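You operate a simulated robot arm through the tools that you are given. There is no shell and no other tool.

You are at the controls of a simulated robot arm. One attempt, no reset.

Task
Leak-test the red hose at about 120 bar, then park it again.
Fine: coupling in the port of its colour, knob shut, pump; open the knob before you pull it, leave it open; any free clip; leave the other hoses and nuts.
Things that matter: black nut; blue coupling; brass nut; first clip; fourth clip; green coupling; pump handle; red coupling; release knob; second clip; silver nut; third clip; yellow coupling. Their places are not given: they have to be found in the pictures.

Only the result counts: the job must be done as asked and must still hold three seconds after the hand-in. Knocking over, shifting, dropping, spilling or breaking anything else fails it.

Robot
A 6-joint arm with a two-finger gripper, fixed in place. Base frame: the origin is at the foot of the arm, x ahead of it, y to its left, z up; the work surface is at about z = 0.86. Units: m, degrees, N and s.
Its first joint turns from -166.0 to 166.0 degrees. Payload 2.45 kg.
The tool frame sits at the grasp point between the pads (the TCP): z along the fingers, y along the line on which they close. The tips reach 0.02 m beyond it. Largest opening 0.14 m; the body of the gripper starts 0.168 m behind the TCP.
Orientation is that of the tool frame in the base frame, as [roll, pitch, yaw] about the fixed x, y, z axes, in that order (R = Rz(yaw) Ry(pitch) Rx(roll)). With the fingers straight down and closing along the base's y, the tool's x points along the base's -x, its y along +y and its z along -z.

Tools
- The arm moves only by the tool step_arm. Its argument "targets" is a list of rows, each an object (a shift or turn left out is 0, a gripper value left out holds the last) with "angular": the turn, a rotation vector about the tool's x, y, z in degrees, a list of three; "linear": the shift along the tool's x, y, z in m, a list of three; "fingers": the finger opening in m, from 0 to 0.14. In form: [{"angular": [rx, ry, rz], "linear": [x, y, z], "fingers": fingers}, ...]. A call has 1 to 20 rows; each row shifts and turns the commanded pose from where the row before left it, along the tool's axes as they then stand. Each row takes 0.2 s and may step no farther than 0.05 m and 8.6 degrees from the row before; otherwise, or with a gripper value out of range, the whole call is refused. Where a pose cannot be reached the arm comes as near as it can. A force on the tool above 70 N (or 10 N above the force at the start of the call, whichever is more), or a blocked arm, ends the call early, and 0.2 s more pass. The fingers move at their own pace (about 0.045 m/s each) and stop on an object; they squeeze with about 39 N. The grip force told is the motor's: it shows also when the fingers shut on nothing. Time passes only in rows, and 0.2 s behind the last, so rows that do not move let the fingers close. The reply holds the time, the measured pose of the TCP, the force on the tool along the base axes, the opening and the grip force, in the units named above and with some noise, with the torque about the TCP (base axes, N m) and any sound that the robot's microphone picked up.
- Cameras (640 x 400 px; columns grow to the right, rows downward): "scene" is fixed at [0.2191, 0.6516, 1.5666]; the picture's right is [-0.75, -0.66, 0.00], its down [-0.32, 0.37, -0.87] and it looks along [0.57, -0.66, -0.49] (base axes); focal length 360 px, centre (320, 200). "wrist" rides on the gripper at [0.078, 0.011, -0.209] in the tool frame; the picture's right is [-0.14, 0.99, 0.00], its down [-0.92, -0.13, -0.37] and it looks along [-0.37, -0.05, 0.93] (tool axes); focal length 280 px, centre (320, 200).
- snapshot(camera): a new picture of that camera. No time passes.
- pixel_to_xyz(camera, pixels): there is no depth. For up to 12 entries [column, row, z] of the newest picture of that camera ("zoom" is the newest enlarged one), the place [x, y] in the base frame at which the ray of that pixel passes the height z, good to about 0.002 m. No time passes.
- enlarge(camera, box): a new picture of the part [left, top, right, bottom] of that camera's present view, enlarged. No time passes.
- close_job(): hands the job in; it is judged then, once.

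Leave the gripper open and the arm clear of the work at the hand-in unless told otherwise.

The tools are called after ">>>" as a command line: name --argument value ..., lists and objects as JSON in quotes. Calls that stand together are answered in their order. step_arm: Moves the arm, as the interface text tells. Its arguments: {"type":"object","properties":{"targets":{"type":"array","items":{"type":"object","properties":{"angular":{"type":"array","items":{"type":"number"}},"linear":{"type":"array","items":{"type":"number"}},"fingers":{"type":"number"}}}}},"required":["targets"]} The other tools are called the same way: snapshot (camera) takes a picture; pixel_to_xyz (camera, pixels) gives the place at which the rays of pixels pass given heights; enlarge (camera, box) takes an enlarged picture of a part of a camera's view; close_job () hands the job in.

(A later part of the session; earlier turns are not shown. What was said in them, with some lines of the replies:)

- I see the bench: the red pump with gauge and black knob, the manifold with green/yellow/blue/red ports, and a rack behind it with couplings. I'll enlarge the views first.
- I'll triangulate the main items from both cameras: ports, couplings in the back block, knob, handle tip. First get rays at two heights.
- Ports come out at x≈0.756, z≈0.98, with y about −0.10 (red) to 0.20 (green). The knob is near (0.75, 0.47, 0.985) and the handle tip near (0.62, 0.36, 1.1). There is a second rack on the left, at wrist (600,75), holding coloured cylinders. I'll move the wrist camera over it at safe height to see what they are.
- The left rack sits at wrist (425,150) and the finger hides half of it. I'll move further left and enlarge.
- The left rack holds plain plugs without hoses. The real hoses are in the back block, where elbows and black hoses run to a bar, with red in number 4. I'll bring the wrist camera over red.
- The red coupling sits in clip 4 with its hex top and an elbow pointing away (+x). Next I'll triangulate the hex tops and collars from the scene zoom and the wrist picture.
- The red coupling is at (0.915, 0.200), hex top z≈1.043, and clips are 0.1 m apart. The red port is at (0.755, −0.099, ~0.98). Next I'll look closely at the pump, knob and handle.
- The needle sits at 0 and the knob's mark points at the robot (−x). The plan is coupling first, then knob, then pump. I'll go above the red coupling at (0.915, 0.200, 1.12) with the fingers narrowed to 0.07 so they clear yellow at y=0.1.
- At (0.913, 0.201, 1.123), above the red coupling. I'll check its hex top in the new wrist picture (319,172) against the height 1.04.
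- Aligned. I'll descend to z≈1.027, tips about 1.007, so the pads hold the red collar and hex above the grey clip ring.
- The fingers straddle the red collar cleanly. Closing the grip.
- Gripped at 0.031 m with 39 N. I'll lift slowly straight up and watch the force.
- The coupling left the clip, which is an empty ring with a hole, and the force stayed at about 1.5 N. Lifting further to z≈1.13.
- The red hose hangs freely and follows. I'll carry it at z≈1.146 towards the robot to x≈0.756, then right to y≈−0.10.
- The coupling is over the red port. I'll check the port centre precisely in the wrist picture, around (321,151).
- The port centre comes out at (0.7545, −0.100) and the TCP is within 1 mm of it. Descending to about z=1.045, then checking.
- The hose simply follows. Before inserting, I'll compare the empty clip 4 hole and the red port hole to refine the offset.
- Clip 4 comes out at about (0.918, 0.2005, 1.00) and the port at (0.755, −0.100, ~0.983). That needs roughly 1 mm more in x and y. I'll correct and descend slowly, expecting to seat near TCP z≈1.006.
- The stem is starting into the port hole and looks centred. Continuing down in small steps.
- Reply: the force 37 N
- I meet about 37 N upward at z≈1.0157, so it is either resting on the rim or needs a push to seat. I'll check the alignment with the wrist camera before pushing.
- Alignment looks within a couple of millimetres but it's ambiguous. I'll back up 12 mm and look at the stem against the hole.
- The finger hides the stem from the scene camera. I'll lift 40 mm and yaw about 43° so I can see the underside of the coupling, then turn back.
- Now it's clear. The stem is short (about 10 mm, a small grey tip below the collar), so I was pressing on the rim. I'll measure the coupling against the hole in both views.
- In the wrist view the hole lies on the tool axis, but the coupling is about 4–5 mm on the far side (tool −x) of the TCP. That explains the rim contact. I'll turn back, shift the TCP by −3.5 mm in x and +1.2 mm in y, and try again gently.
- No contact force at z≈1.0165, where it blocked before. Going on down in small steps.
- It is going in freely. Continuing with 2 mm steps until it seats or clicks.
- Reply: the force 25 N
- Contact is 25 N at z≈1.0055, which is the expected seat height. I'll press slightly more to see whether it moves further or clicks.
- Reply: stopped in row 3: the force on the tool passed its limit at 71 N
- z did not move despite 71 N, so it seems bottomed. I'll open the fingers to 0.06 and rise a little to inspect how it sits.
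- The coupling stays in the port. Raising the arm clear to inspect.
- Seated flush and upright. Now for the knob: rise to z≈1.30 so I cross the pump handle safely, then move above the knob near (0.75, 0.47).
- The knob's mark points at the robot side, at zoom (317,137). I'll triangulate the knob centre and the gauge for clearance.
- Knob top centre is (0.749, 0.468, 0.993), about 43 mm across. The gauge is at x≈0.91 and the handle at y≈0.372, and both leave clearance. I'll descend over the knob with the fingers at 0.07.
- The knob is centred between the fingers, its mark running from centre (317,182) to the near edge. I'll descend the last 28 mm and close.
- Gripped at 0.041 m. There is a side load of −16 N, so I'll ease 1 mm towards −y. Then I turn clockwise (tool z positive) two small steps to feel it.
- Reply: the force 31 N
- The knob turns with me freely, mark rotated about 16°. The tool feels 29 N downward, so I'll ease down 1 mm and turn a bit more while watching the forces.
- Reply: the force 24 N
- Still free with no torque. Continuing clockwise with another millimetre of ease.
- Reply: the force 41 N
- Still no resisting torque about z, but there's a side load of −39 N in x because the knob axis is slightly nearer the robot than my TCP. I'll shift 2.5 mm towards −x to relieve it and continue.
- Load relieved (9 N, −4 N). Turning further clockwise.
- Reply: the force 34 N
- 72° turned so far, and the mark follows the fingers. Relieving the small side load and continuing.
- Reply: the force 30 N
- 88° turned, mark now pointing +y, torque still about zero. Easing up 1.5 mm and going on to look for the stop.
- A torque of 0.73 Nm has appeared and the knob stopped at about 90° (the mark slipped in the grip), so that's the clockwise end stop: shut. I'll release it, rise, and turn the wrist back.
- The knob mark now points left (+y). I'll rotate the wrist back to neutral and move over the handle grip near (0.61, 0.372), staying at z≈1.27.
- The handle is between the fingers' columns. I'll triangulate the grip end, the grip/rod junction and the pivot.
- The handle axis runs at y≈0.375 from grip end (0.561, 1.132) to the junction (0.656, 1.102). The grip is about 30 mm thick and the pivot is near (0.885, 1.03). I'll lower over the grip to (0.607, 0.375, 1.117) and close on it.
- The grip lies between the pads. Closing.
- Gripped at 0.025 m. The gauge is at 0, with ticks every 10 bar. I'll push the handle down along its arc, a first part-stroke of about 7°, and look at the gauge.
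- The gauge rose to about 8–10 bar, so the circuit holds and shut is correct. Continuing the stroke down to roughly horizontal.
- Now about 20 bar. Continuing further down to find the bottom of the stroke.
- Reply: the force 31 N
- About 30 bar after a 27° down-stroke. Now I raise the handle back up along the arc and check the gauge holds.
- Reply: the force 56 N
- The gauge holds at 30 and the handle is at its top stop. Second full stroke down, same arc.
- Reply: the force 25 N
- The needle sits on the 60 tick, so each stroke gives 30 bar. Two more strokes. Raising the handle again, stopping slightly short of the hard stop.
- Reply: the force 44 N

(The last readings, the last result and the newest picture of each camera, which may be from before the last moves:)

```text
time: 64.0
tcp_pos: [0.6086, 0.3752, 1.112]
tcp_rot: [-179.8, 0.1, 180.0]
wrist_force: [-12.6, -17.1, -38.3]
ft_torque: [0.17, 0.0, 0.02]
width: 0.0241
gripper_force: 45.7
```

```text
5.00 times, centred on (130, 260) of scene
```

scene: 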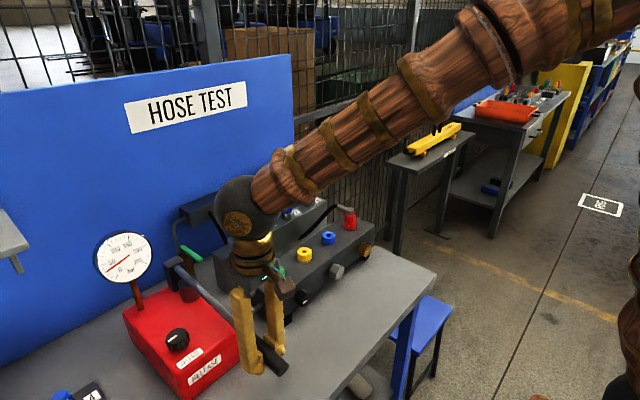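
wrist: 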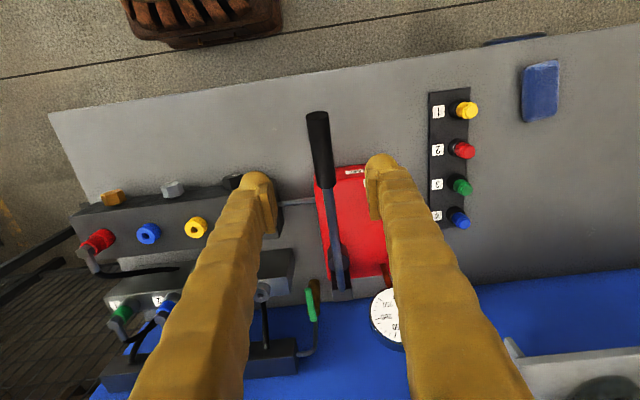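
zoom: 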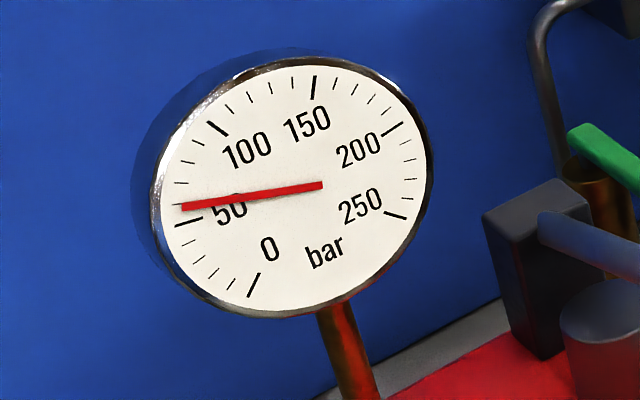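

Holding at 60. Third stroke down.

>>> step_arm --targets '[{"linear": [0.002, 0, 0.008]}, {"linear": [0.0035, 0, 0.0125]}, {"linear": [0.0028, 0, 0.0125]}, {"linear": [0.0022, 0, 0.0125]}, {"linear": [0.0015, 0, 0.0125]}, {"linear": [0.0011, 0, 0.0125]}, {"linear": [0.0005, 0, 0.0125]}, {"linear": [0, 0, 0.0125]}, {"linear": [-0.0005, 0, 0.0125]}, {"linear": [-0.0011, 0, 0.0125]}, {"linear": [-0.0016, 0, 0.0125]}, {"linear": [0, 0, 0]}]'

>>> enlarge --camera "scene" --box '[80, 220, 180, 300]'

```text
time: 66.6
tcp_pos: [0.5987, 0.3743, 0.9785]
tcp_rot: [180.0, 0.1, -180.0]
wrist_force: [-21.3, 1.2, 0.5]
ft_torque: [0.01, -0.41, 0.05]
width: 0.0237
gripper_force: 45.0
```

```text
5.00 times, centred on (130, 260) of scene
```

zoom: 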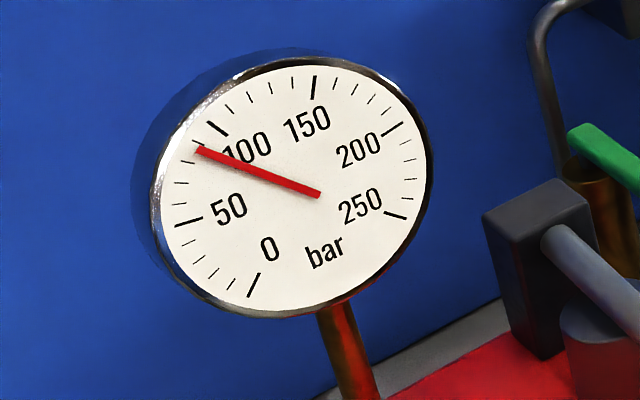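

About 88–90 bar. Raising for the fourth stroke.

>>> step_arm --targets '[{"linear": [0.003, 0, -0.0125]}, {"linear": [0.0011, 0, -0.0125]}, {"linear": [0.0005, 0, -0.0125]}, {"linear": [0, 0, -0.0125]}, {"linear": [-0.0005, 0, -0.0125]}, {"linear": [-0.0011, 0, -0.0125]}, {"linear": [-0.0015, 0, -0.0125]}, {"linear": [-0.0022, 0, -0.0125]}, {"linear": [-0.0028, 0, -0.0125]}, {"linear": [-0.0035, 0, -0.0125]}, {"linear": [-0.002, 0, -0.008]}, {"linear": [0, 0, 0]}]'

>>> step_arm --targets '[{"linear": [0.002, 0, 0.008]}, {"linear": [0.0035, 0, 0.0125]}, {"linear": [0.0028, 0, 0.0125]}, {"linear": [0.0022, 0, 0.0125]}, {"linear": [0.0015, 0, 0.0125]}, {"linear": [0.0011, 0, 0.0125]}, {"linear": [0.0005, 0, 0.0125]}, {"linear": [0, 0, 0.0125]}, {"linear": [-0.0005, 0, 0.0125]}, {"linear": [0, 0, 0]}]'

>>> enlarge --camera "scene" --box '[80, 220, 180, 300]'

```text
time: 69.2
tcp_pos: [0.6065, 0.3766, 1.1121]
tcp_rot: [-179.9, 0.1, -180.0]
wrist_force: [-15.1, -16.9, -37.4]
ft_torque: [0.21, 0.05, 0.06]
width: 0.0241
gripper_force: 45.2
```

```text
time: 71.4
tcp_pos: [0.5951, 0.375, 1.0061]
tcp_rot: [-180.0, 0.2, -179.9]
wrist_force: [0.9, 14.6, 6.1]
ft_torque: [-0.07, -0.92, 0.08]
width: 0.0237
gripper_force: 45.0
```

```text
5.00 times, centred on (130, 260) of scene
```

zoom: 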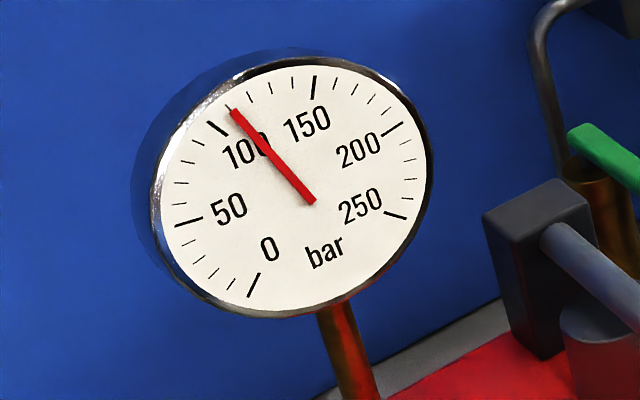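

About 111 bar. Finishing the stroke with the last 25 mm.

>>> step_arm --targets '[{"linear": [-0.0011, 0, 0.0125]}, {"linear": [-0.0016, 0, 0.0125]}, {"linear": [0, 0, 0]}]'

>>> enlarge --camera "scene" --box '[90, 225, 160, 285]'

```text
time: 72.2
tcp_pos: [0.5967, 0.3746, 0.9788]
tcp_rot: [180.0, 0.1, 180.0]
wrist_force: [-19.4, 26.0, 1.7]
ft_torque: [-0.26, -0.43, 0.08]
width: 0.0237
gripper_force: 45.1
```

```text
6.67 times, centred on (125, 255) of scene
```

zoom: 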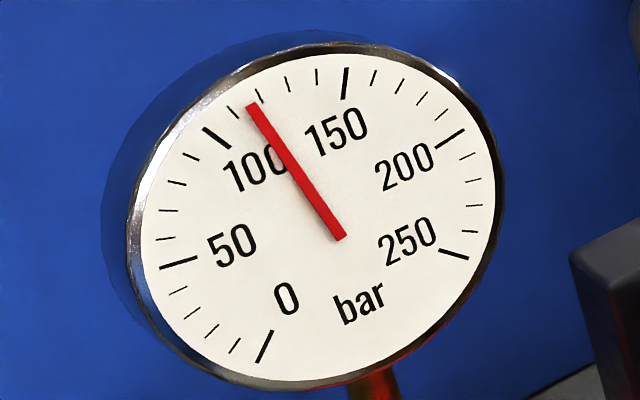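

The needle is about 116 bar, between the 110 and 120 ticks. I'll push a further 15 mm down to reach 120.

>>> step_arm --targets '[{"linear": [-0.0008, 0, 0.0075]}, {"linear": [-0.001, 0, 0.0075]}, {"linear": [0, 0, 0]}]'

>>> enlarge --camera "scene" --box '[90, 225, 160, 285]'

```text
time: 73.0
tcp_pos: [0.6001, 0.3749, 0.9676]
tcp_rot: [180.0, 0.5, -179.9]
wrist_force: [4.8, 30.2, 44.0]
ft_torque: [-0.32, 0.01, 0.04]
width: 0.024
gripper_force: 45.0
```

```text
6.67 times, centred on (125, 255) of scene
```

zoom: 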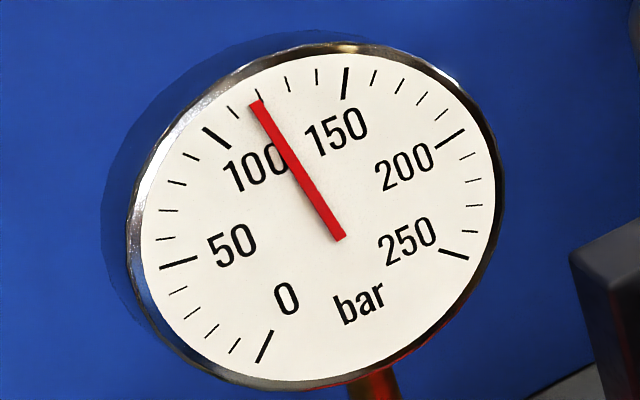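

About 118 bar at the bottom stop. A small extra stroke of about 10 mm up and down should add roughly 2 bar.

>>> step_arm --targets '[{"linear": [0.001, 0, -0.007]}, {"linear": [0.0008, 0, -0.007]}, {"linear": [0, 0, 0]}, {"linear": [-0.0008, 0, 0.006]}, {"linear": [-0.001, 0, 0.006]}, {"linear": [0, 0, 0]}]'

>>> enlarge --camera "scene" --box '[90, 225, 160, 285]'

```text
time: 74.4
tcp_pos: [0.6004, 0.3737, 0.967]
tcp_rot: [-179.9, 0.1, -180.0]
wrist_force: [-3.6, 21.8, 4.9]
ft_torque: [-0.31, -0.71, 0.07]
width: 0.0234
gripper_force: 44.5
```

```text
6.67 times, centred on (125, 255) of scene
```

zoom: 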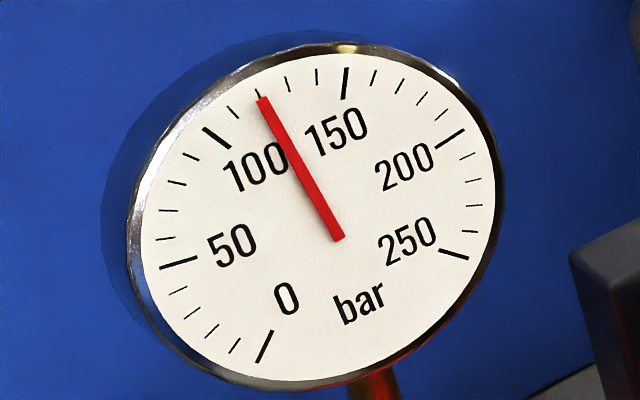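

The needle is right on 120. I'll raise the handle back to its starting position (no pressure effect) and check that the gauge holds.

>>> step_arm --targets '[{"linear": [0.0015, 0, -0.0125]}, {"linear": [0.0016, 0, -0.0125]}, {"linear": [0.0011, 0, -0.0125]}, {"linear": [0.0005, 0, -0.0125]}, {"linear": [0, 0, -0.0125]}, {"linear": [-0.0005, 0, -0.0125]}, {"linear": [-0.0011, 0, -0.0125]}, {"linear": [-0.0015, 0, -0.0125]}, {"linear": [-0.0022, 0, -0.0125]}, {"linear": [-0.0028, 0, -0.0125]}, {"linear": [-0.0035, 0, -0.0125]}, {"linear": [-0.001, 0, -0.004]}, {"linear": [0, 0, 0]}]'

>>> enlarge --camera "scene" --box '[90, 225, 160, 285]'

```text
time: 77.2
tcp_pos: [0.6076, 0.3746, 1.1097]
tcp_rot: [-179.9, 0.2, -180.0]
wrist_force: [-12.3, -11.0, -39.1]
ft_torque: [0.18, 0.04, 0.08]
width: 0.024
gripper_force: 45.3
```

```text
6.67 times, centred on (125, 255) of scene
```

zoom: 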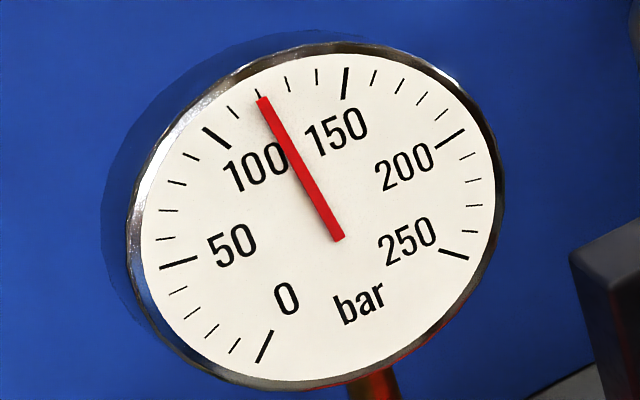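

Holding at 120. I'll relieve the pull by 2.5 mm, release the handle, and rise.

>>> step_arm --targets '[{"linear": [0.0005, 0, 0.0025]}, {"linear": [0, 0, 0]}, {"linear": [0, 0, 0], "fingers": 0.075}, {"linear": [0, 0, 0]}, {"linear": [0, 0, 0]}, {"linear": [0, 0, 0]}, {"linear": [0, 0, -0.03]}, {"linear": [0, 0, -0.045]}, {"linear": [0, 0, -0.045]}, {"linear": [0, 0, -0.045]}, {"linear": [0, 0, 0]}]'

>>> enlarge --camera "scene" --box '[90, 225, 160, 285]'

>>> snapshot --camera "scene"

```text
time: 79.6
tcp_pos: [0.6075, 0.375, 1.2718]
tcp_rot: [-179.9, 0.2, -179.9]
wrist_force: [-0.7, -0.2, -0.6]
ft_torque: [0.03, -0.01, 0.01]
width: 0.0752
gripper_force: 0.0
```

```text
6.67 times, centred on (125, 255) of scene
```

zoom: 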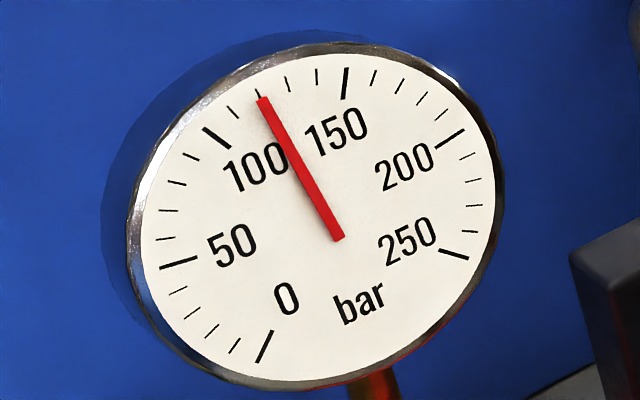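

```text
taken
```

scene: 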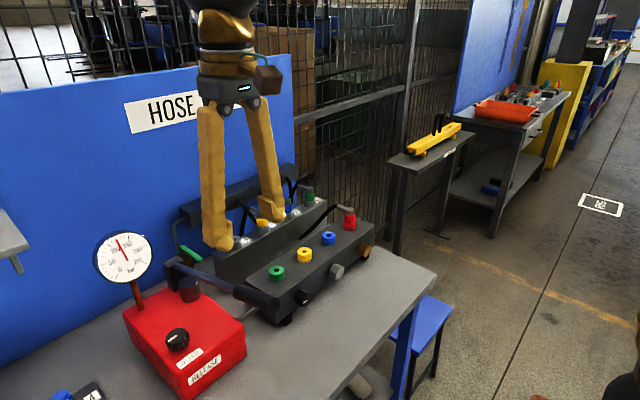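

The gauge is steady at 120 bar with the handle released, so the hose holds. Now I open the knob: move above it, pre-turn the wrist 88° clockwise, then descend.

>>> step_arm --targets '[{"linear": [-0.0355, 0.0228, 0], "fingers": 0.07}, {"linear": [-0.0355, 0.0228, 0]}, {"linear": [-0.0355, 0.0228, 0]}, {"linear": [-0.0355, 0.0228, 0]}, {"angular": [0, 0, 8]}, {"angular": [0, 0, 8]}, {"angular": [0, 0, 8]}, {"angular": [0, 0, 8]}, {"angular": [0, 0, 8]}, {"angular": [0, 0, 8]}, {"angular": [0, 0, 8]}, {"angular": [0, 0, 8]}, {"angular": [0, 0, 8]}, {"angular": [0, 0, 8]}, {"angular": [0, 0, 8]}, {"linear": [0, 0, 0.045]}, {"linear": [0, 0, 0.045]}, {"linear": [0, 0, 0.045]}, {"linear": [0, 0, 0.045]}, {"linear": [0, 0, 0]}]'

>>> snapshot --camera "wrist"

>>> enlarge --camera "scene" --box '[90, 240, 260, 370]'

```text
time: 83.8
tcp_pos: [0.7474, 0.4667, 1.0919]
tcp_rot: [179.7, 0.0, 92.0]
wrist_force: [0.8, 0.6, -0.3]
ft_torque: [-0.01, 0.0, 0.0]
width: 0.0701
gripper_force: 0.0
```

```text
taken
```

wrist: 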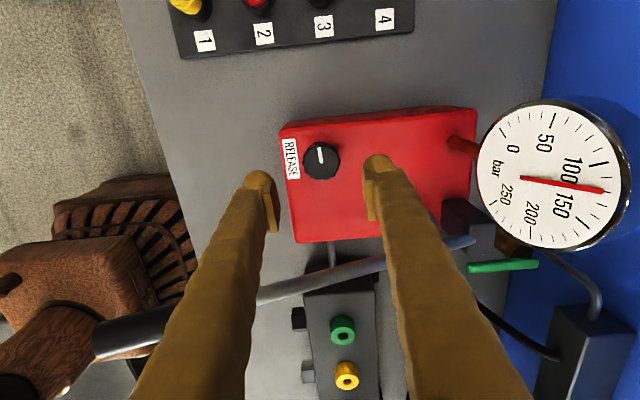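

```text
3.08 times, centred on (175, 305) of scene
```

zoom: 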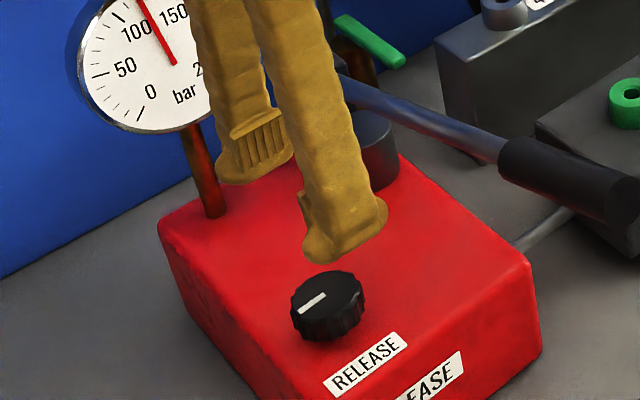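

The knob is on axis at wrist (321,160). I'll correct 2 mm in +x, descend to z≈0.995 and close.

>>> step_arm --targets '[{"linear": [0, 0.002, 0.04]}, {"linear": [0, 0, 0.03]}, {"linear": [0, 0, 0.015]}, {"linear": [0, 0, 0.0115]}, {"linear": [0, 0, 0]}, {"linear": [0, 0, 0], "fingers": 0.03}, {"linear": [0, 0, 0]}, {"linear": [0, 0, 0]}, {"linear": [0, 0, 0]}]'

>>> enlarge --camera "wrist" --box '[260, 130, 380, 250]'

```text
time: 85.8
tcp_pos: [0.7484, 0.4659, 0.9953]
tcp_rot: [179.7, 0.1, 92.1]
wrist_force: [6.1, 2.5, -3.4]
ft_torque: [0.02, -0.03, -0.01]
width: 0.0407
gripper_force: 44.5
```

```text
3.33 times, centred on (320, 190) of wrist
```

zoom: 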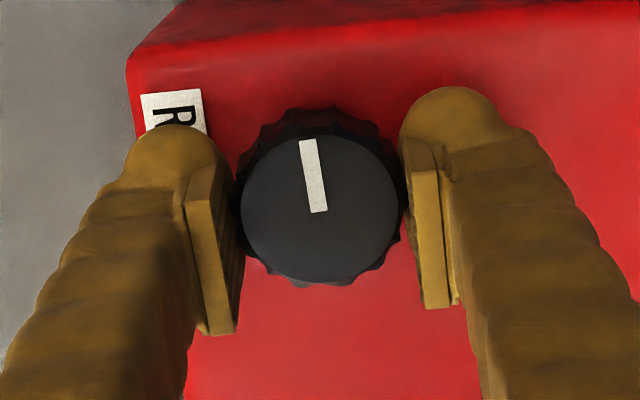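

Gripped cleanly. Turning anticlockwise now in steps, relieving side loads as needed.

>>> step_arm --targets '[{"angular": [0, 0, -8]}, {"angular": [0, 0, -8]}, {"angular": [0, 0, -8]}, {"linear": [0, 0, 0]}]'

>>> enlarge --camera "scene" --box '[80, 220, 230, 360]'

```text
time: 86.8
tcp_pos: [0.7497, 0.466, 0.9958]
tcp_rot: [179.8, 0.0, 116.0]
wrist_force: [7.6, 6.2, -12.2]
ft_torque: [0.07, -0.05, -0.01]
width: 0.0405
gripper_force: 44.9
```

```text
2.86 times, centred on (155, 290) of scene
```

zoom: 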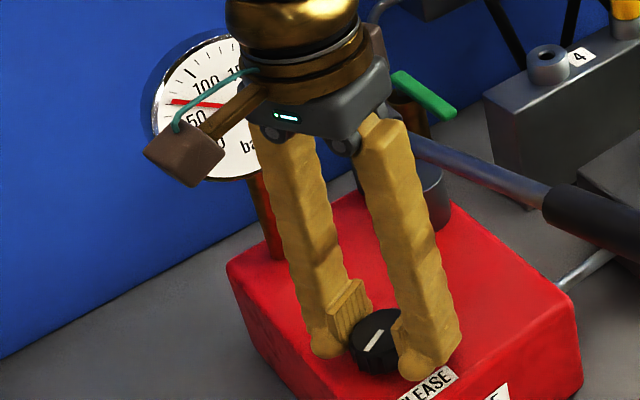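

Pressure is dropping. Continuing to turn anticlockwise.

>>> step_arm --targets '[{"angular": [0, 0, -8]}, {"angular": [0, 0, -8]}, {"angular": [0, 0, -8]}, {"linear": [0, 0, 0]}]'

>>> step_arm --targets '[{"angular": [0, 0, -8]}, {"angular": [0, 0, -8]}, {"linear": [0, 0, 0]}]'

>>> enlarge --camera "scene" --box '[80, 220, 230, 360]'

```text
time: 87.8
tcp_pos: [0.7508, 0.4671, 0.9958]
tcp_rot: [179.8, 0.2, 140.0]
wrist_force: [22.1, 28.3, -11.8]
ft_torque: [0.2, -0.2, -0.04]
width: 0.0407
gripper_force: 44.8
```

```text
time: 88.6
tcp_pos: [0.752, 0.4682, 0.9953]
tcp_rot: [179.8, 0.4, 156.1]
wrist_force: [23.7, 34.7, -2.9]
ft_torque: [0.32, -0.26, -0.1]
width: 0.0405
gripper_force: 44.8
```

```text
2.86 times, centred on (155, 290) of scene
```

zoom: 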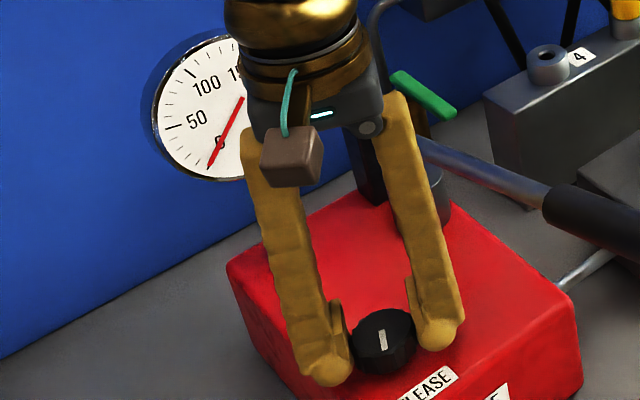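

The gauge is back at 0. I'll relieve the side load and finish to the original fully open angle.

>>> step_arm --targets '[{"linear": [-0.0006, 0.0026, 0]}, {"angular": [0, 0, -8]}, {"angular": [0, 0, -8]}, {"angular": [0, 0, -8]}, {"linear": [0, 0, 0]}]'

>>> enlarge --camera "wrist" --box '[260, 130, 380, 250]'

>>> enlarge --camera "scene" --box '[80, 220, 230, 360]'

```text
time: 89.8
tcp_pos: [0.7517, 0.4684, 0.9949]
tcp_rot: [-179.9, 0.1, -180.0]
wrist_force: [-10.3, -13.9, 14.4]
ft_torque: [-0.16, 0.18, -0.59]
width: 0.0411
gripper_force: 45.1
```

```text
3.33 times, centred on (320, 190) of wrist
```

zoom: 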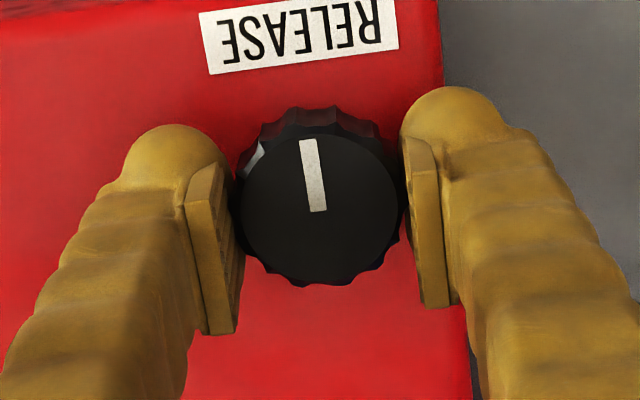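

```text
2.86 times, centred on (155, 290) of scene
```

zoom: 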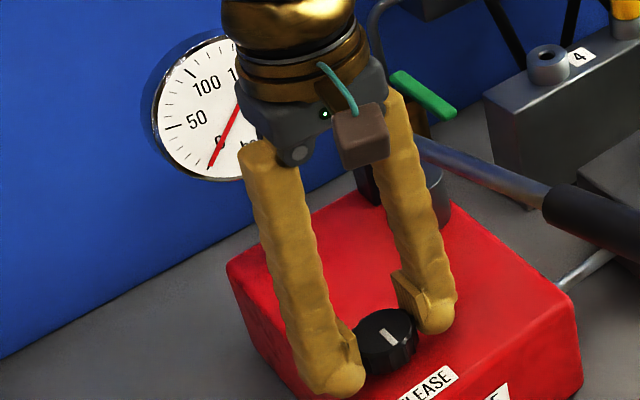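

The open stop is reached (torque −0.59), mark back at the robot side and gauge at 0. I'll release the knob, rise, and travel back over the red coupling.

>>> step_arm --targets '[{"linear": [0, 0, 0], "fingers": 0.07}, {"linear": [0, 0, 0]}, {"linear": [0, 0, 0]}, {"linear": [0, 0, -0.02]}, {"linear": [0, 0, -0.04]}, {"linear": [0, 0, -0.045]}, {"linear": [0, 0, -0.045]}, {"linear": [0, 0, -0.045]}, {"linear": [0, 0, -0.045]}, {"linear": [0, 0, -0.045]}, {"linear": [0, 0, 0]}]'

>>> step_arm --targets '[{"linear": [-0.0025, -0.0474, 0]}, {"linear": [0, -0.0474, 0]}, {"linear": [0, -0.0474, 0]}, {"linear": [0, -0.0474, 0]}, {"linear": [0, -0.0474, 0]}, {"linear": [0, -0.0474, 0]}, {"linear": [0, -0.0474, 0]}, {"linear": [0, -0.0474, 0]}, {"linear": [0, -0.0474, 0]}, {"linear": [0, -0.0474, 0]}, {"linear": [0, -0.0474, 0]}, {"linear": [0, -0.0474, 0]}, {"linear": [0, 0, 0]}]'

>>> snapshot --camera "scene"

>>> enlarge --camera "scene" --box '[80, 220, 240, 370]'

>>> snapshot --camera "wrist"

```text
time: 92.2
tcp_pos: [0.7506, 0.4681, 1.2806]
tcp_rot: [180.0, 0.1, -180.0]
wrist_force: [-0.7, -0.3, 0.3]
ft_torque: [0.01, -0.02, 0.01]
width: 0.0699
gripper_force: 0.0
```

```text
time: 95.0
tcp_pos: [0.7551, -0.1023, 1.2814]
tcp_rot: [-179.9, 0.4, -179.9]
wrist_force: [0.3, 1.1, -0.6]
ft_torque: [0.0, 0.01, 0.03]
width: 0.0701
gripper_force: 0.1
```

```text
taken
```

scene: 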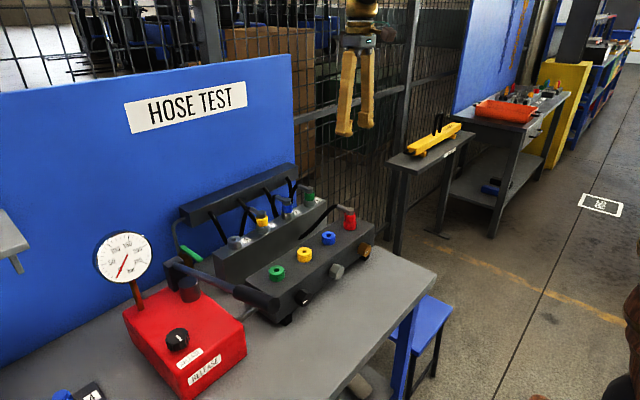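

```text
2.67 times, centred on (160, 295) of scene
```

zoom: 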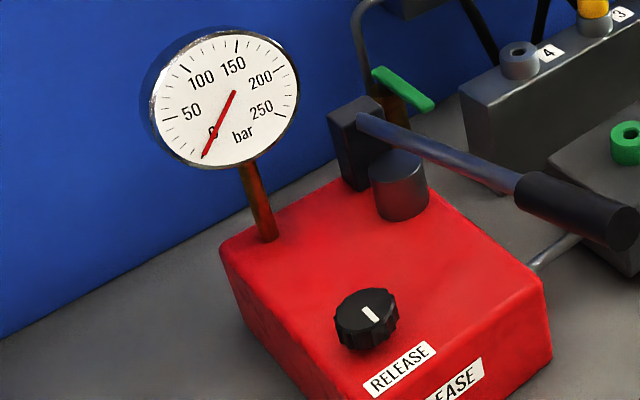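

```text
taken
```

wrist: 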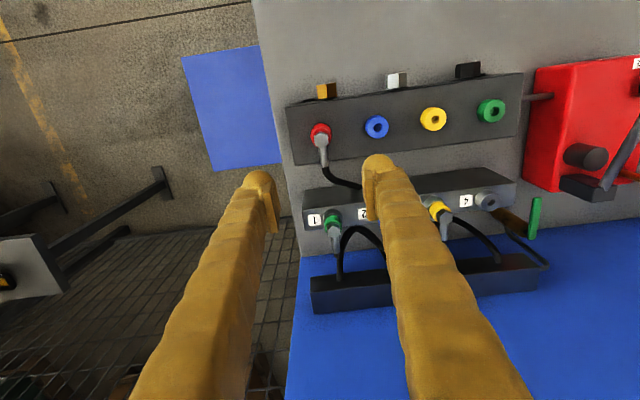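

Gauge 0, knob open, everything in place. Descending to just above the red coupling.

>>> step_arm --targets '[{"linear": [0, 0.001, 0.045]}, {"linear": [0, 0, 0.045]}, {"linear": [0, 0, 0.045]}, {"linear": [0, 0, 0.045]}, {"linear": [0, 0, 0.03]}, {"linear": [0, 0, 0]}]'

>>> enlarge --camera "wrist" --box '[250, 110, 390, 250]'

```text
time: 96.4
tcp_pos: [0.7535, -0.0989, 1.0716]
tcp_rot: [-180.0, 0.2, 179.9]
wrist_force: [-0.7, 0.3, -0.1]
ft_torque: [0.0, 0.01, 0.02]
width: 0.0701
gripper_force: 0.0
```

```text
2.86 times, centred on (320, 180) of wrist
```

zoom: 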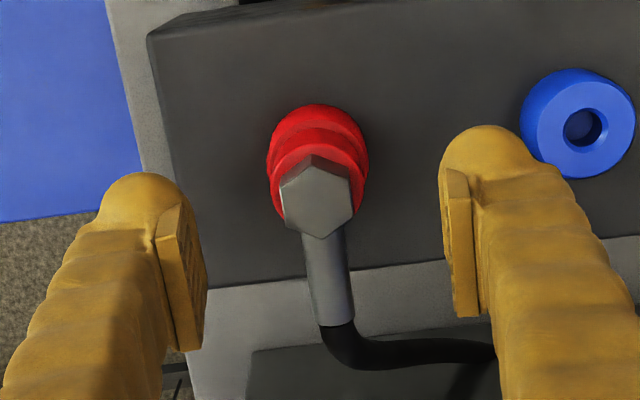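

The coupling is about 2 mm farther in x than my axis. I'll correct, descend to z≈1.008 and close on the collar.

>>> step_arm --targets '[{"linear": [-0.002, -0.0008, 0.025]}, {"linear": [0, 0, 0.02]}, {"linear": [0, 0, 0.0125]}, {"linear": [0, 0, 0.006]}, {"linear": [0, 0, 0]}]'

>>> enlarge --camera "scene" --box '[320, 190, 380, 240]'

>>> enlarge --camera "wrist" --box '[260, 130, 380, 250]'

```text
time: 97.6
tcp_pos: [0.7578, -0.0995, 1.0061]
tcp_rot: [-179.9, 0.3, 180.0]
wrist_force: [0.0, -0.3, 0.6]
ft_torque: [-0.01, 0.0, -0.01]
width: 0.0701
gripper_force: 0.1
```

```text
8.00 times, centred on (350, 215) of scene
```

zoom: 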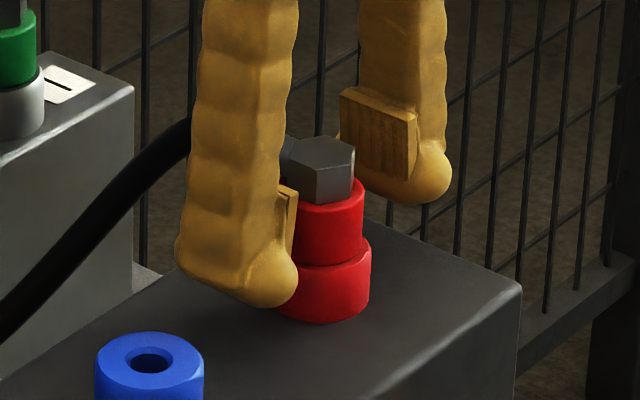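

```text
3.33 times, centred on (320, 190) of wrist
```

zoom: 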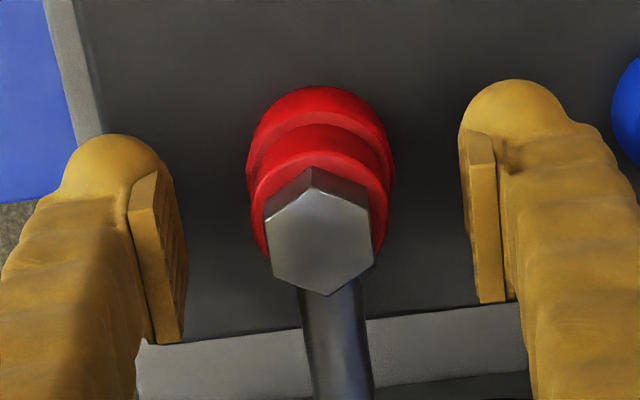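

The coupling is centred on the tool axis now. Closing on it.

>>> step_arm --targets '[{"linear": [0, 0, 0], "fingers": 0.02}, {"linear": [0, 0, 0]}, {"linear": [0, 0, 0]}, {"linear": [0, 0, 0]}, {"linear": [0, 0, 0]}]'

>>> step_arm --targets '[{"linear": [0, 0, 0]}]'

>>> step_arm --targets '[{"linear": [0, 0, 0]}]'

```text
time: 98.8
tcp_pos: [0.7587, -0.1002, 1.0071]
tcp_rot: [-180.0, 0.3, 180.0]
wrist_force: [0.1, -0.4, 0.5]
ft_torque: [-0.01, -0.02, -0.04]
width: 0.0309
gripper_force: 39.5
```

```text
time: 99.2
tcp_pos: [0.7593, -0.1001, 1.0072]
tcp_rot: [180.0, 0.3, 180.0]
wrist_force: [-0.3, -0.4, 0.2]
ft_torque: [-0.04, -0.02, -0.02]
width: 0.0308
gripper_force: 38.9
```

```text
time: 99.6
tcp_pos: [0.7576, -0.1003, 1.0068]
tcp_rot: [180.0, 0.3, 179.9]
wrist_force: [-0.5, 0.0, 0.1]
ft_torque: [-0.02, 0.02, 0.01]
width: 0.0306
gripper_force: 38.9
```

Gripped, with grasp TCP ≈ (0.758, −0.100, 1.007). Knob is open and gauge at 0, so I pull it straight up slowly.

>>> step_arm --targets '[{"linear": [0, 0, -0.008]}, {"linear": [0, 0, -0.01]}, {"linear": [0, 0, -0.012]}, {"linear": [0, 0, -0.02]}, {"linear": [0, 0, -0.03]}, {"linear": [0, 0, -0.03]}, {"linear": [0, 0, -0.027]}, {"linear": [0, 0, 0]}]'

>>> enlarge --camera "scene" --box '[300, 140, 400, 240]'

```text
time: 101.4
tcp_pos: [0.7581, -0.1007, 1.1449]
tcp_rot: [-180.0, 0.3, 180.0]
wrist_force: [0.1, 0.5, -1.7]
ft_torque: [0.0, 0.01, -0.01]
width: 0.0308
gripper_force: 38.9
```

```text
4.00 times, centred on (350, 190) of scene
```

zoom: 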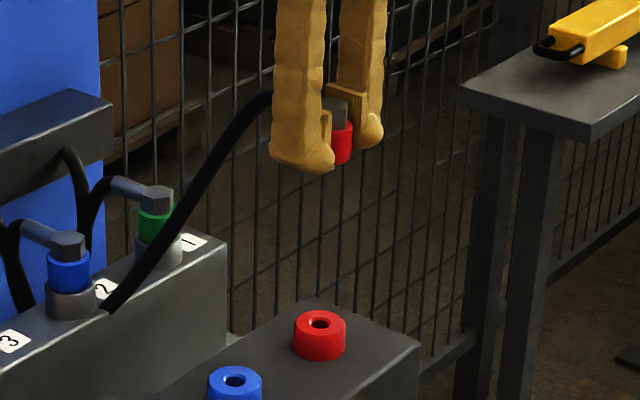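

It came out cleanly. Carrying it back: left to y≈0.199, then forward to x≈0.922 above clip 4.

>>> step_arm --targets '[{"linear": [0, 0.04276, 0]}, {"linear": [0, 0.04276, 0]}, {"linear": [0, 0.04276, 0]}, {"linear": [0, 0.04276, 0]}, {"linear": [0, 0.04276, 0]}, {"linear": [0, 0.04276, 0]}, {"linear": [0, 0.04276, 0]}, {"linear": [-0.0409, 0, 0]}, {"linear": [-0.0409, 0, 0]}, {"linear": [-0.0409, 0, 0]}, {"linear": [-0.0409, 0, 0]}, {"linear": [0, 0, 0]}]'

>>> snapshot --camera "wrist"

>>> enlarge --camera "wrist" --box '[270, 110, 370, 220]'

>>> enlarge --camera "scene" --box '[190, 150, 300, 260]'

```text
time: 104.0
tcp_pos: [0.9202, 0.1973, 1.1457]
tcp_rot: [180.0, 0.4, 180.0]
wrist_force: [0.8, -0.5, -2.1]
ft_torque: [-0.01, -0.01, -0.05]
width: 0.031
gripper_force: 38.5
```

```text
taken
```

wrist: 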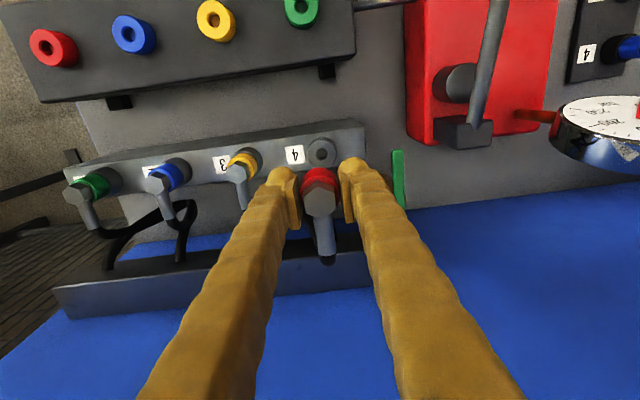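

```text
3.64 times, centred on (320, 165) of wrist
```

zoom: 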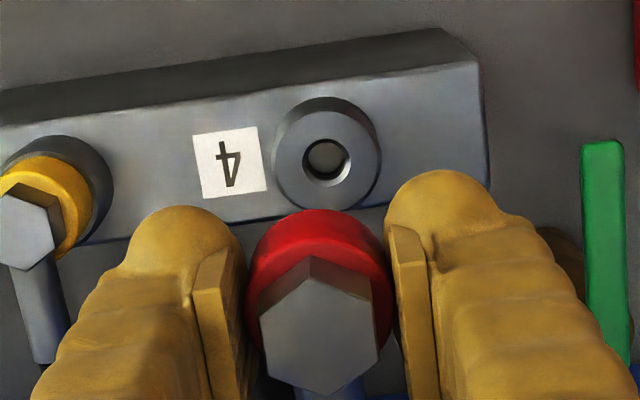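

```text
3.64 times, centred on (245, 205) of scene
```

zoom: 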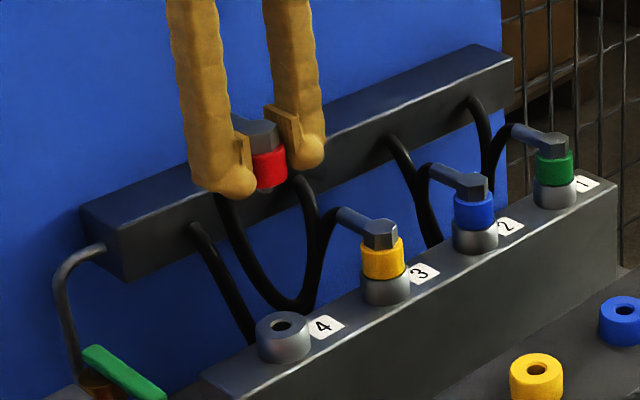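

In the wrist view the clip 4 hole is at (321.7, 153.7) while the tool axis meets that height at about (320, 154.7). So I need roughly +2 mm in y and −0.7 mm in x. I'll apply that and descend to just above contact, then compare again.

>>> step_arm --targets '[{"linear": [0.0007, 0.002, 0.02]}, {"linear": [0, 0, 0.03]}, {"linear": [0, 0, 0.025]}, {"linear": [0, 0, 0.015]}, {"linear": [0, 0, 0]}]'

>>> enlarge --camera "wrist" --box '[270, 120, 370, 230]'

>>> enlarge --camera "scene" --box '[200, 190, 280, 260]'

```text
time: 105.2
tcp_pos: [0.9175, 0.201, 1.0558]
tcp_rot: [-180.0, 0.3, -180.0]
wrist_force: [1.1, -0.2, -0.3]
ft_torque: [0.02, 0.03, 0.0]
width: 0.0309
gripper_force: 39.1
```

```text
3.64 times, centred on (320, 175) of wrist
```

zoom: 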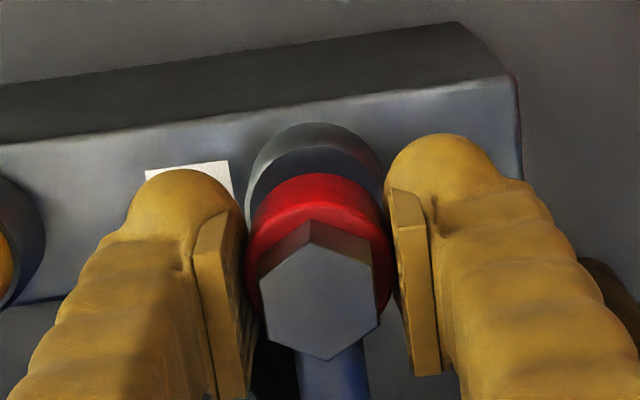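

```text
5.71 times, centred on (240, 225) of scene
```

zoom: 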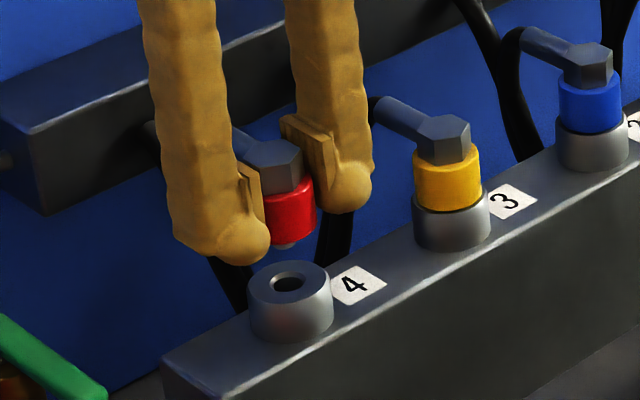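

The stem tip is visible right above the clip hole and aligned within about 1 mm. I'll descend gently; stem entry is expected at z≈1.034 and the seat at about 1.024.

>>> step_arm --targets '[{"linear": [0, 0, 0.01]}, {"linear": [0, 0, 0.008]}, {"linear": [0, 0, 0.004]}, {"linear": [0, 0, 0.003]}, {"linear": [0, 0, 0]}]'

>>> enlarge --camera "scene" --box '[200, 190, 280, 260]'

```text
time: 106.4
tcp_pos: [0.9182, 0.2007, 1.0316]
tcp_rot: [-179.9, 0.4, -179.9]
wrist_force: [-6.8, -2.6, 24.2]
ft_torque: [-0.04, 0.39, 0.01]
width: 0.0306
gripper_force: 39.4
```

```text
5.71 times, centred on (240, 225) of scene
```

zoom: 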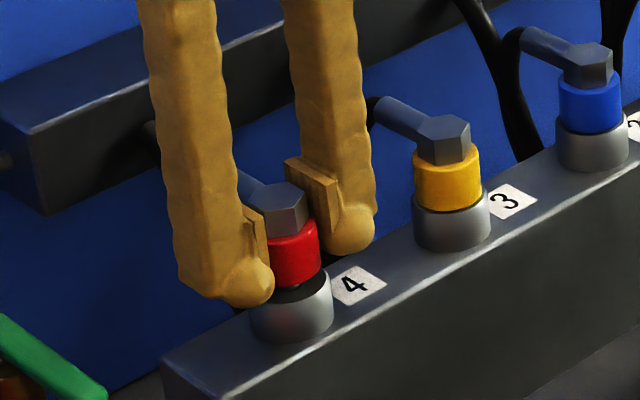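

24 N with torque +0.39 about y means the stem touches the rim on the near (−x) side. I'll lift 6 mm, shift +2.3 mm in x, and try again.

>>> step_arm --targets '[{"linear": [0, 0, -0.007]}, {"linear": [-0.0023, -0.0003, 0]}, {"linear": [0, 0, 0.004]}, {"linear": [0, 0, 0.003]}, {"linear": [0, 0, 0.002]}, {"linear": [0, 0, 0]}]'

```text
time: 107.8
tcp_pos: [0.9211, 0.2018, 1.0287]
tcp_rot: [180.0, 0.3, -179.9]
wrist_force: [-0.5, 0.0, -1.5]
ft_torque: [-0.02, -0.02, -0.01]
width: 0.0306
gripper_force: 39.0
```

Now it enters freely (z≈1.0287, only the coupling's weight on the sensor). Continuing to the seat.

>>> step_arm --targets '[{"linear": [0, 0, 0.002]}, {"linear": [0, 0, 0.002]}, {"linear": [0, 0, 0.001]}, {"linear": [0, 0, 0]}]'

>>> enlarge --camera "scene" --box '[200, 190, 280, 260]'

```text
time: 108.8
tcp_pos: [0.9227, 0.2007, 1.0227]
tcp_rot: [180.0, 0.2, -180.0]
wrist_force: [-0.4, 0.1, -6.5]
ft_torque: [0.02, 0.02, 0.04]
width: 0.0308
gripper_force: 38.9
```

```text
5.71 times, centred on (240, 225) of scene
```

zoom: 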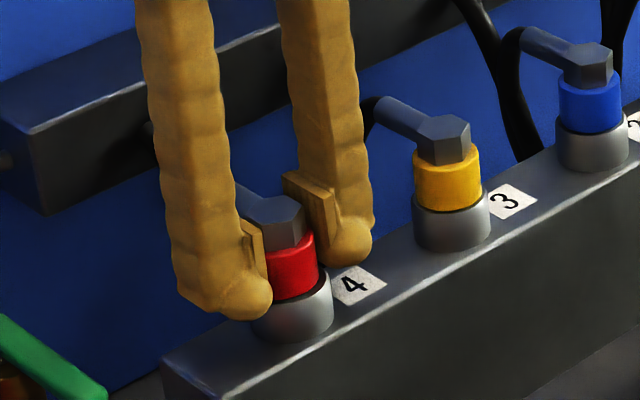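

Almost seated at z≈1.0227, and the tool is even drawn down slightly. A last gentle press.

>>> step_arm --targets '[{"linear": [0, 0, 0.001]}, {"linear": [0, 0, 0]}]'

>>> enlarge --camera "scene" --box '[210, 205, 270, 250]'

```text
time: 109.4
tcp_pos: [0.9211, 0.2015, 1.0232]
tcp_rot: [180.0, 0.3, 180.0]
wrist_force: [-0.4, -0.2, -2.5]
ft_torque: [0.02, 0.01, 0.02]
width: 0.031
gripper_force: 39.3
```

```text
8.89 times, centred on (240, 228) of scene
```

zoom: 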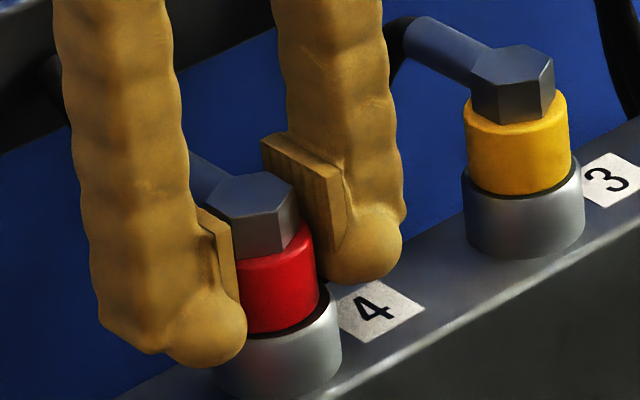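

It looks flush, like yellow. One more small press to confirm it bottoms.

>>> step_arm --targets '[{"linear": [0, 0, 0.0015]}, {"linear": [0, 0, 0]}]'

```text
time: 110.0
tcp_pos: [0.9223, 0.2006, 1.0222]
tcp_rot: [-180.0, 0.5, -180.0]
wrist_force: [-2.4, 0.3, 15.5]
ft_torque: [-0.03, 0.03, -0.02]
width: 0.0308
gripper_force: 38.8
```

Bottomed (15 N upward, no torque). Releasing the coupling and rising straight up.

>>> step_arm --targets '[{"linear": [0, 0, -0.001]}, {"linear": [0, 0, 0], "fingers": 0.065}, {"linear": [0, 0, 0]}, {"linear": [0, 0, 0]}, {"linear": [0, 0, 0]}, {"linear": [0, 0, -0.015]}, {"linear": [0, 0, -0.03]}, {"linear": [0, 0, -0.04]}, {"linear": [0, 0, -0.04]}, {"linear": [0, 0, 0]}]'

>>> enlarge --camera "scene" --box '[190, 190, 290, 260]'

>>> enlarge --camera "wrist" --box '[230, 110, 390, 240]'

```text
time: 112.2
tcp_pos: [0.9203, 0.2021, 1.1466]
tcp_rot: [179.9, 0.3, -180.0]
wrist_force: [0.1, 0.3, 1.6]
ft_torque: [0.03, 0.01, 0.02]
width: 0.0649
gripper_force: 0.1
```

```text
5.71 times, centred on (240, 225) of scene
```

zoom: 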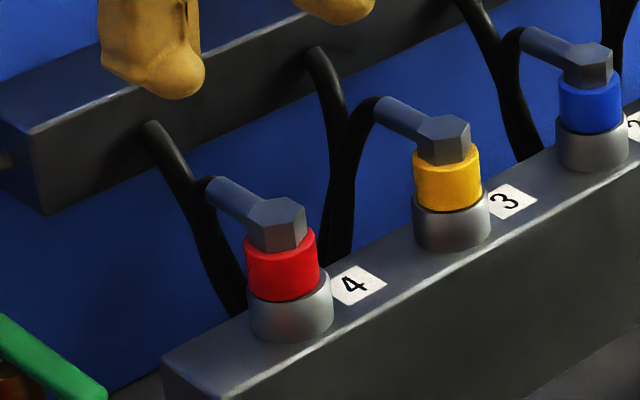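

```text
3.08 times, centred on (310, 175) of wrist
```

zoom: 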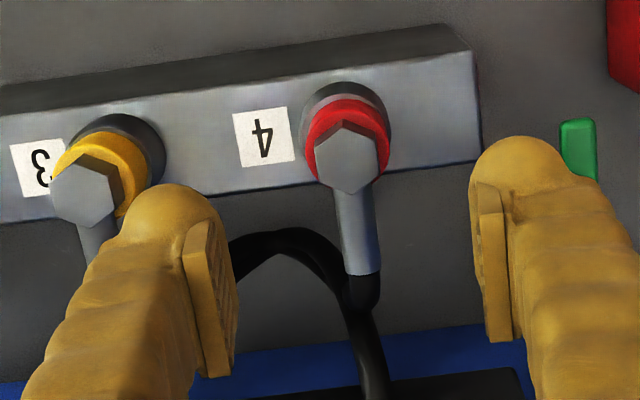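

The red coupling is parked flush in clip 4. Retreating up and back to the start pose with the gripper open, then a last overall check.

>>> step_arm --targets '[{"linear": [0.01, 0, -0.045]}, {"linear": [0.02, 0, -0.04]}, {"linear": [0.03, 0, -0.035]}, {"linear": [0.035, 0, -0.03]}, {"linear": [0.035, -0.01, -0.03]}, {"linear": [0.03, -0.035, -0.02]}, {"linear": [0.02, -0.045, 0], "fingers": 0.14}, {"linear": [0, -0.045, 0]}, {"linear": [0, -0.045, 0]}, {"linear": [0, 0, 0]}, {"linear": [0, 0, 0]}]'

>>> snapshot --camera "scene"

>>> snapshot --camera "wrist"

>>> enlarge --camera "scene" --box '[80, 180, 400, 380]'

```text
refused: row 6 steps farther than a row can; nothing moved
```

```text
taken
```

scene: 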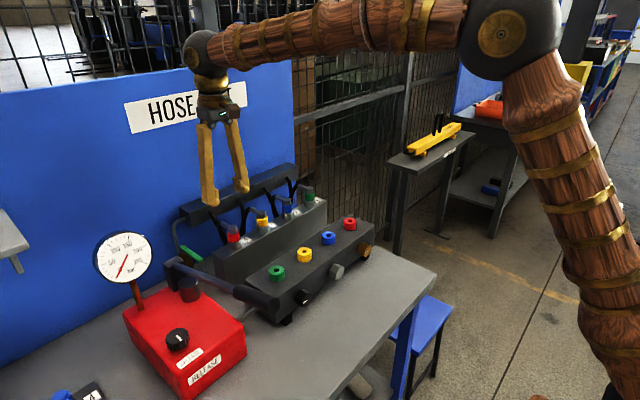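

```text
taken
```

wrist: 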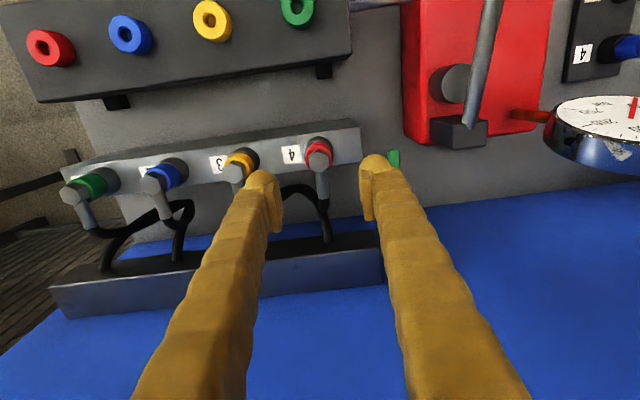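

```text
2.00 times, centred on (240, 280) of scene
```

zoom: 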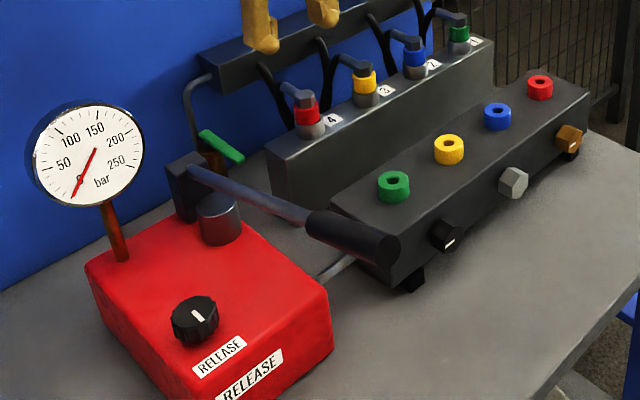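

One row was too long and the call was refused. The bench looks right: red in clip 4, gauge 0, knob open. Retrying the retreat with smaller rows.

>>> step_arm --targets '[{"linear": [0.01, 0, -0.045]}, {"linear": [0.02, 0, -0.04]}, {"linear": [0.03, 0, -0.035]}, {"linear": [0.035, 0, -0.03]}, {"linear": [0.035, 0, -0.03]}, {"linear": [0.03, -0.025, -0.02]}, {"linear": [0.02, -0.04, 0], "fingers": 0.14}, {"linear": [0, -0.045, 0]}, {"linear": [0, -0.045, 0]}, {"linear": [0, 0, 0]}, {"linear": [0, 0, 0]}]'

>>> snapshot --camera "scene"

>>> snapshot --camera "wrist"

>>> enlarge --camera "scene" --box '[80, 180, 400, 380]'

```text
time: 114.6
tcp_pos: [0.7366, 0.0466, 1.3438]
tcp_rot: [179.9, 0.4, -179.9]
wrist_force: [0.2, 0.5, -0.2]
ft_torque: [0.01, 0.01, 0.0]
width: 0.1401
gripper_force: 0.1
```

```text
taken
```

scene: 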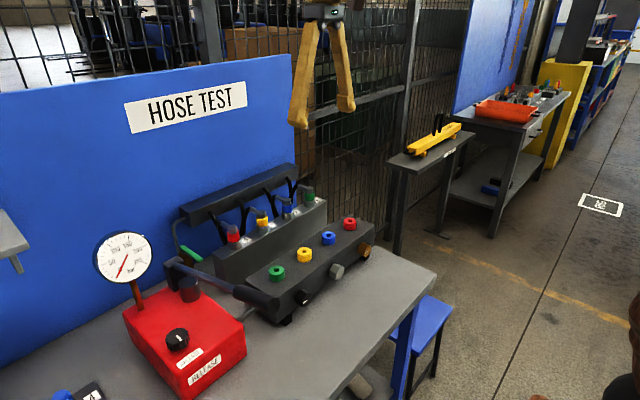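

```text
taken
```

wrist: 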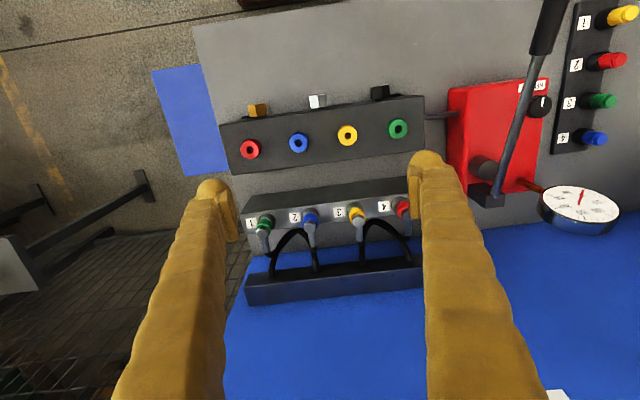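

```text
2.00 times, centred on (240, 280) of scene
```

zoom: 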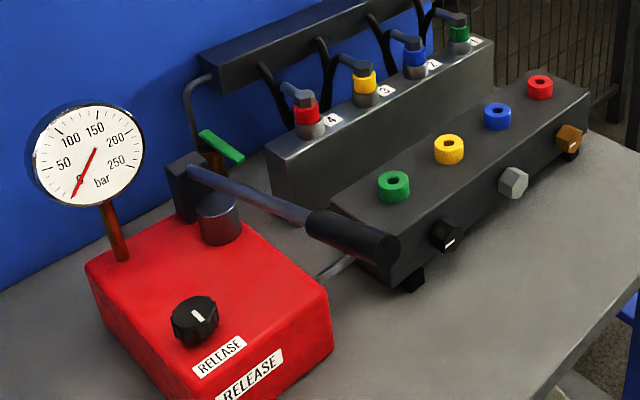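

Everything is as asked. The red hose was tested at 120 bar and held, then parked in clip 4; the knob is open and the gauge reads 0. The other hoses and nuts look untouched, the gripper is open and the arm is clear. Handing in.

>>> close_job

```text
The job is handed in.
```

I leak-tested the red hose at about 120 bar and parked it again in clip 4. The job is handed in, but no verdict came back.

- **Test:** I put the red coupling in the red port, shut the knob and pumped until the needle sat on 120. It stayed there after I let go of the handle, for about 5 seconds in all. The first try at the port pressed on the rim at about 37 N before I realigned, and the last press to seat it stopped at 71 N. It then sat flush and upright.
- **Release and parking:** I opened the knob to its stop and the gauge fell to 0. Then I pulled the coupling and pressed it into clip 4, where it sits flush. The first try there also touched the rim, at about 24 N.
- **As left:** The knob is open, the pump handle is back up, the gripper is open and the arm is clear. The other hoses and the nuts look unchanged in the last pictures.
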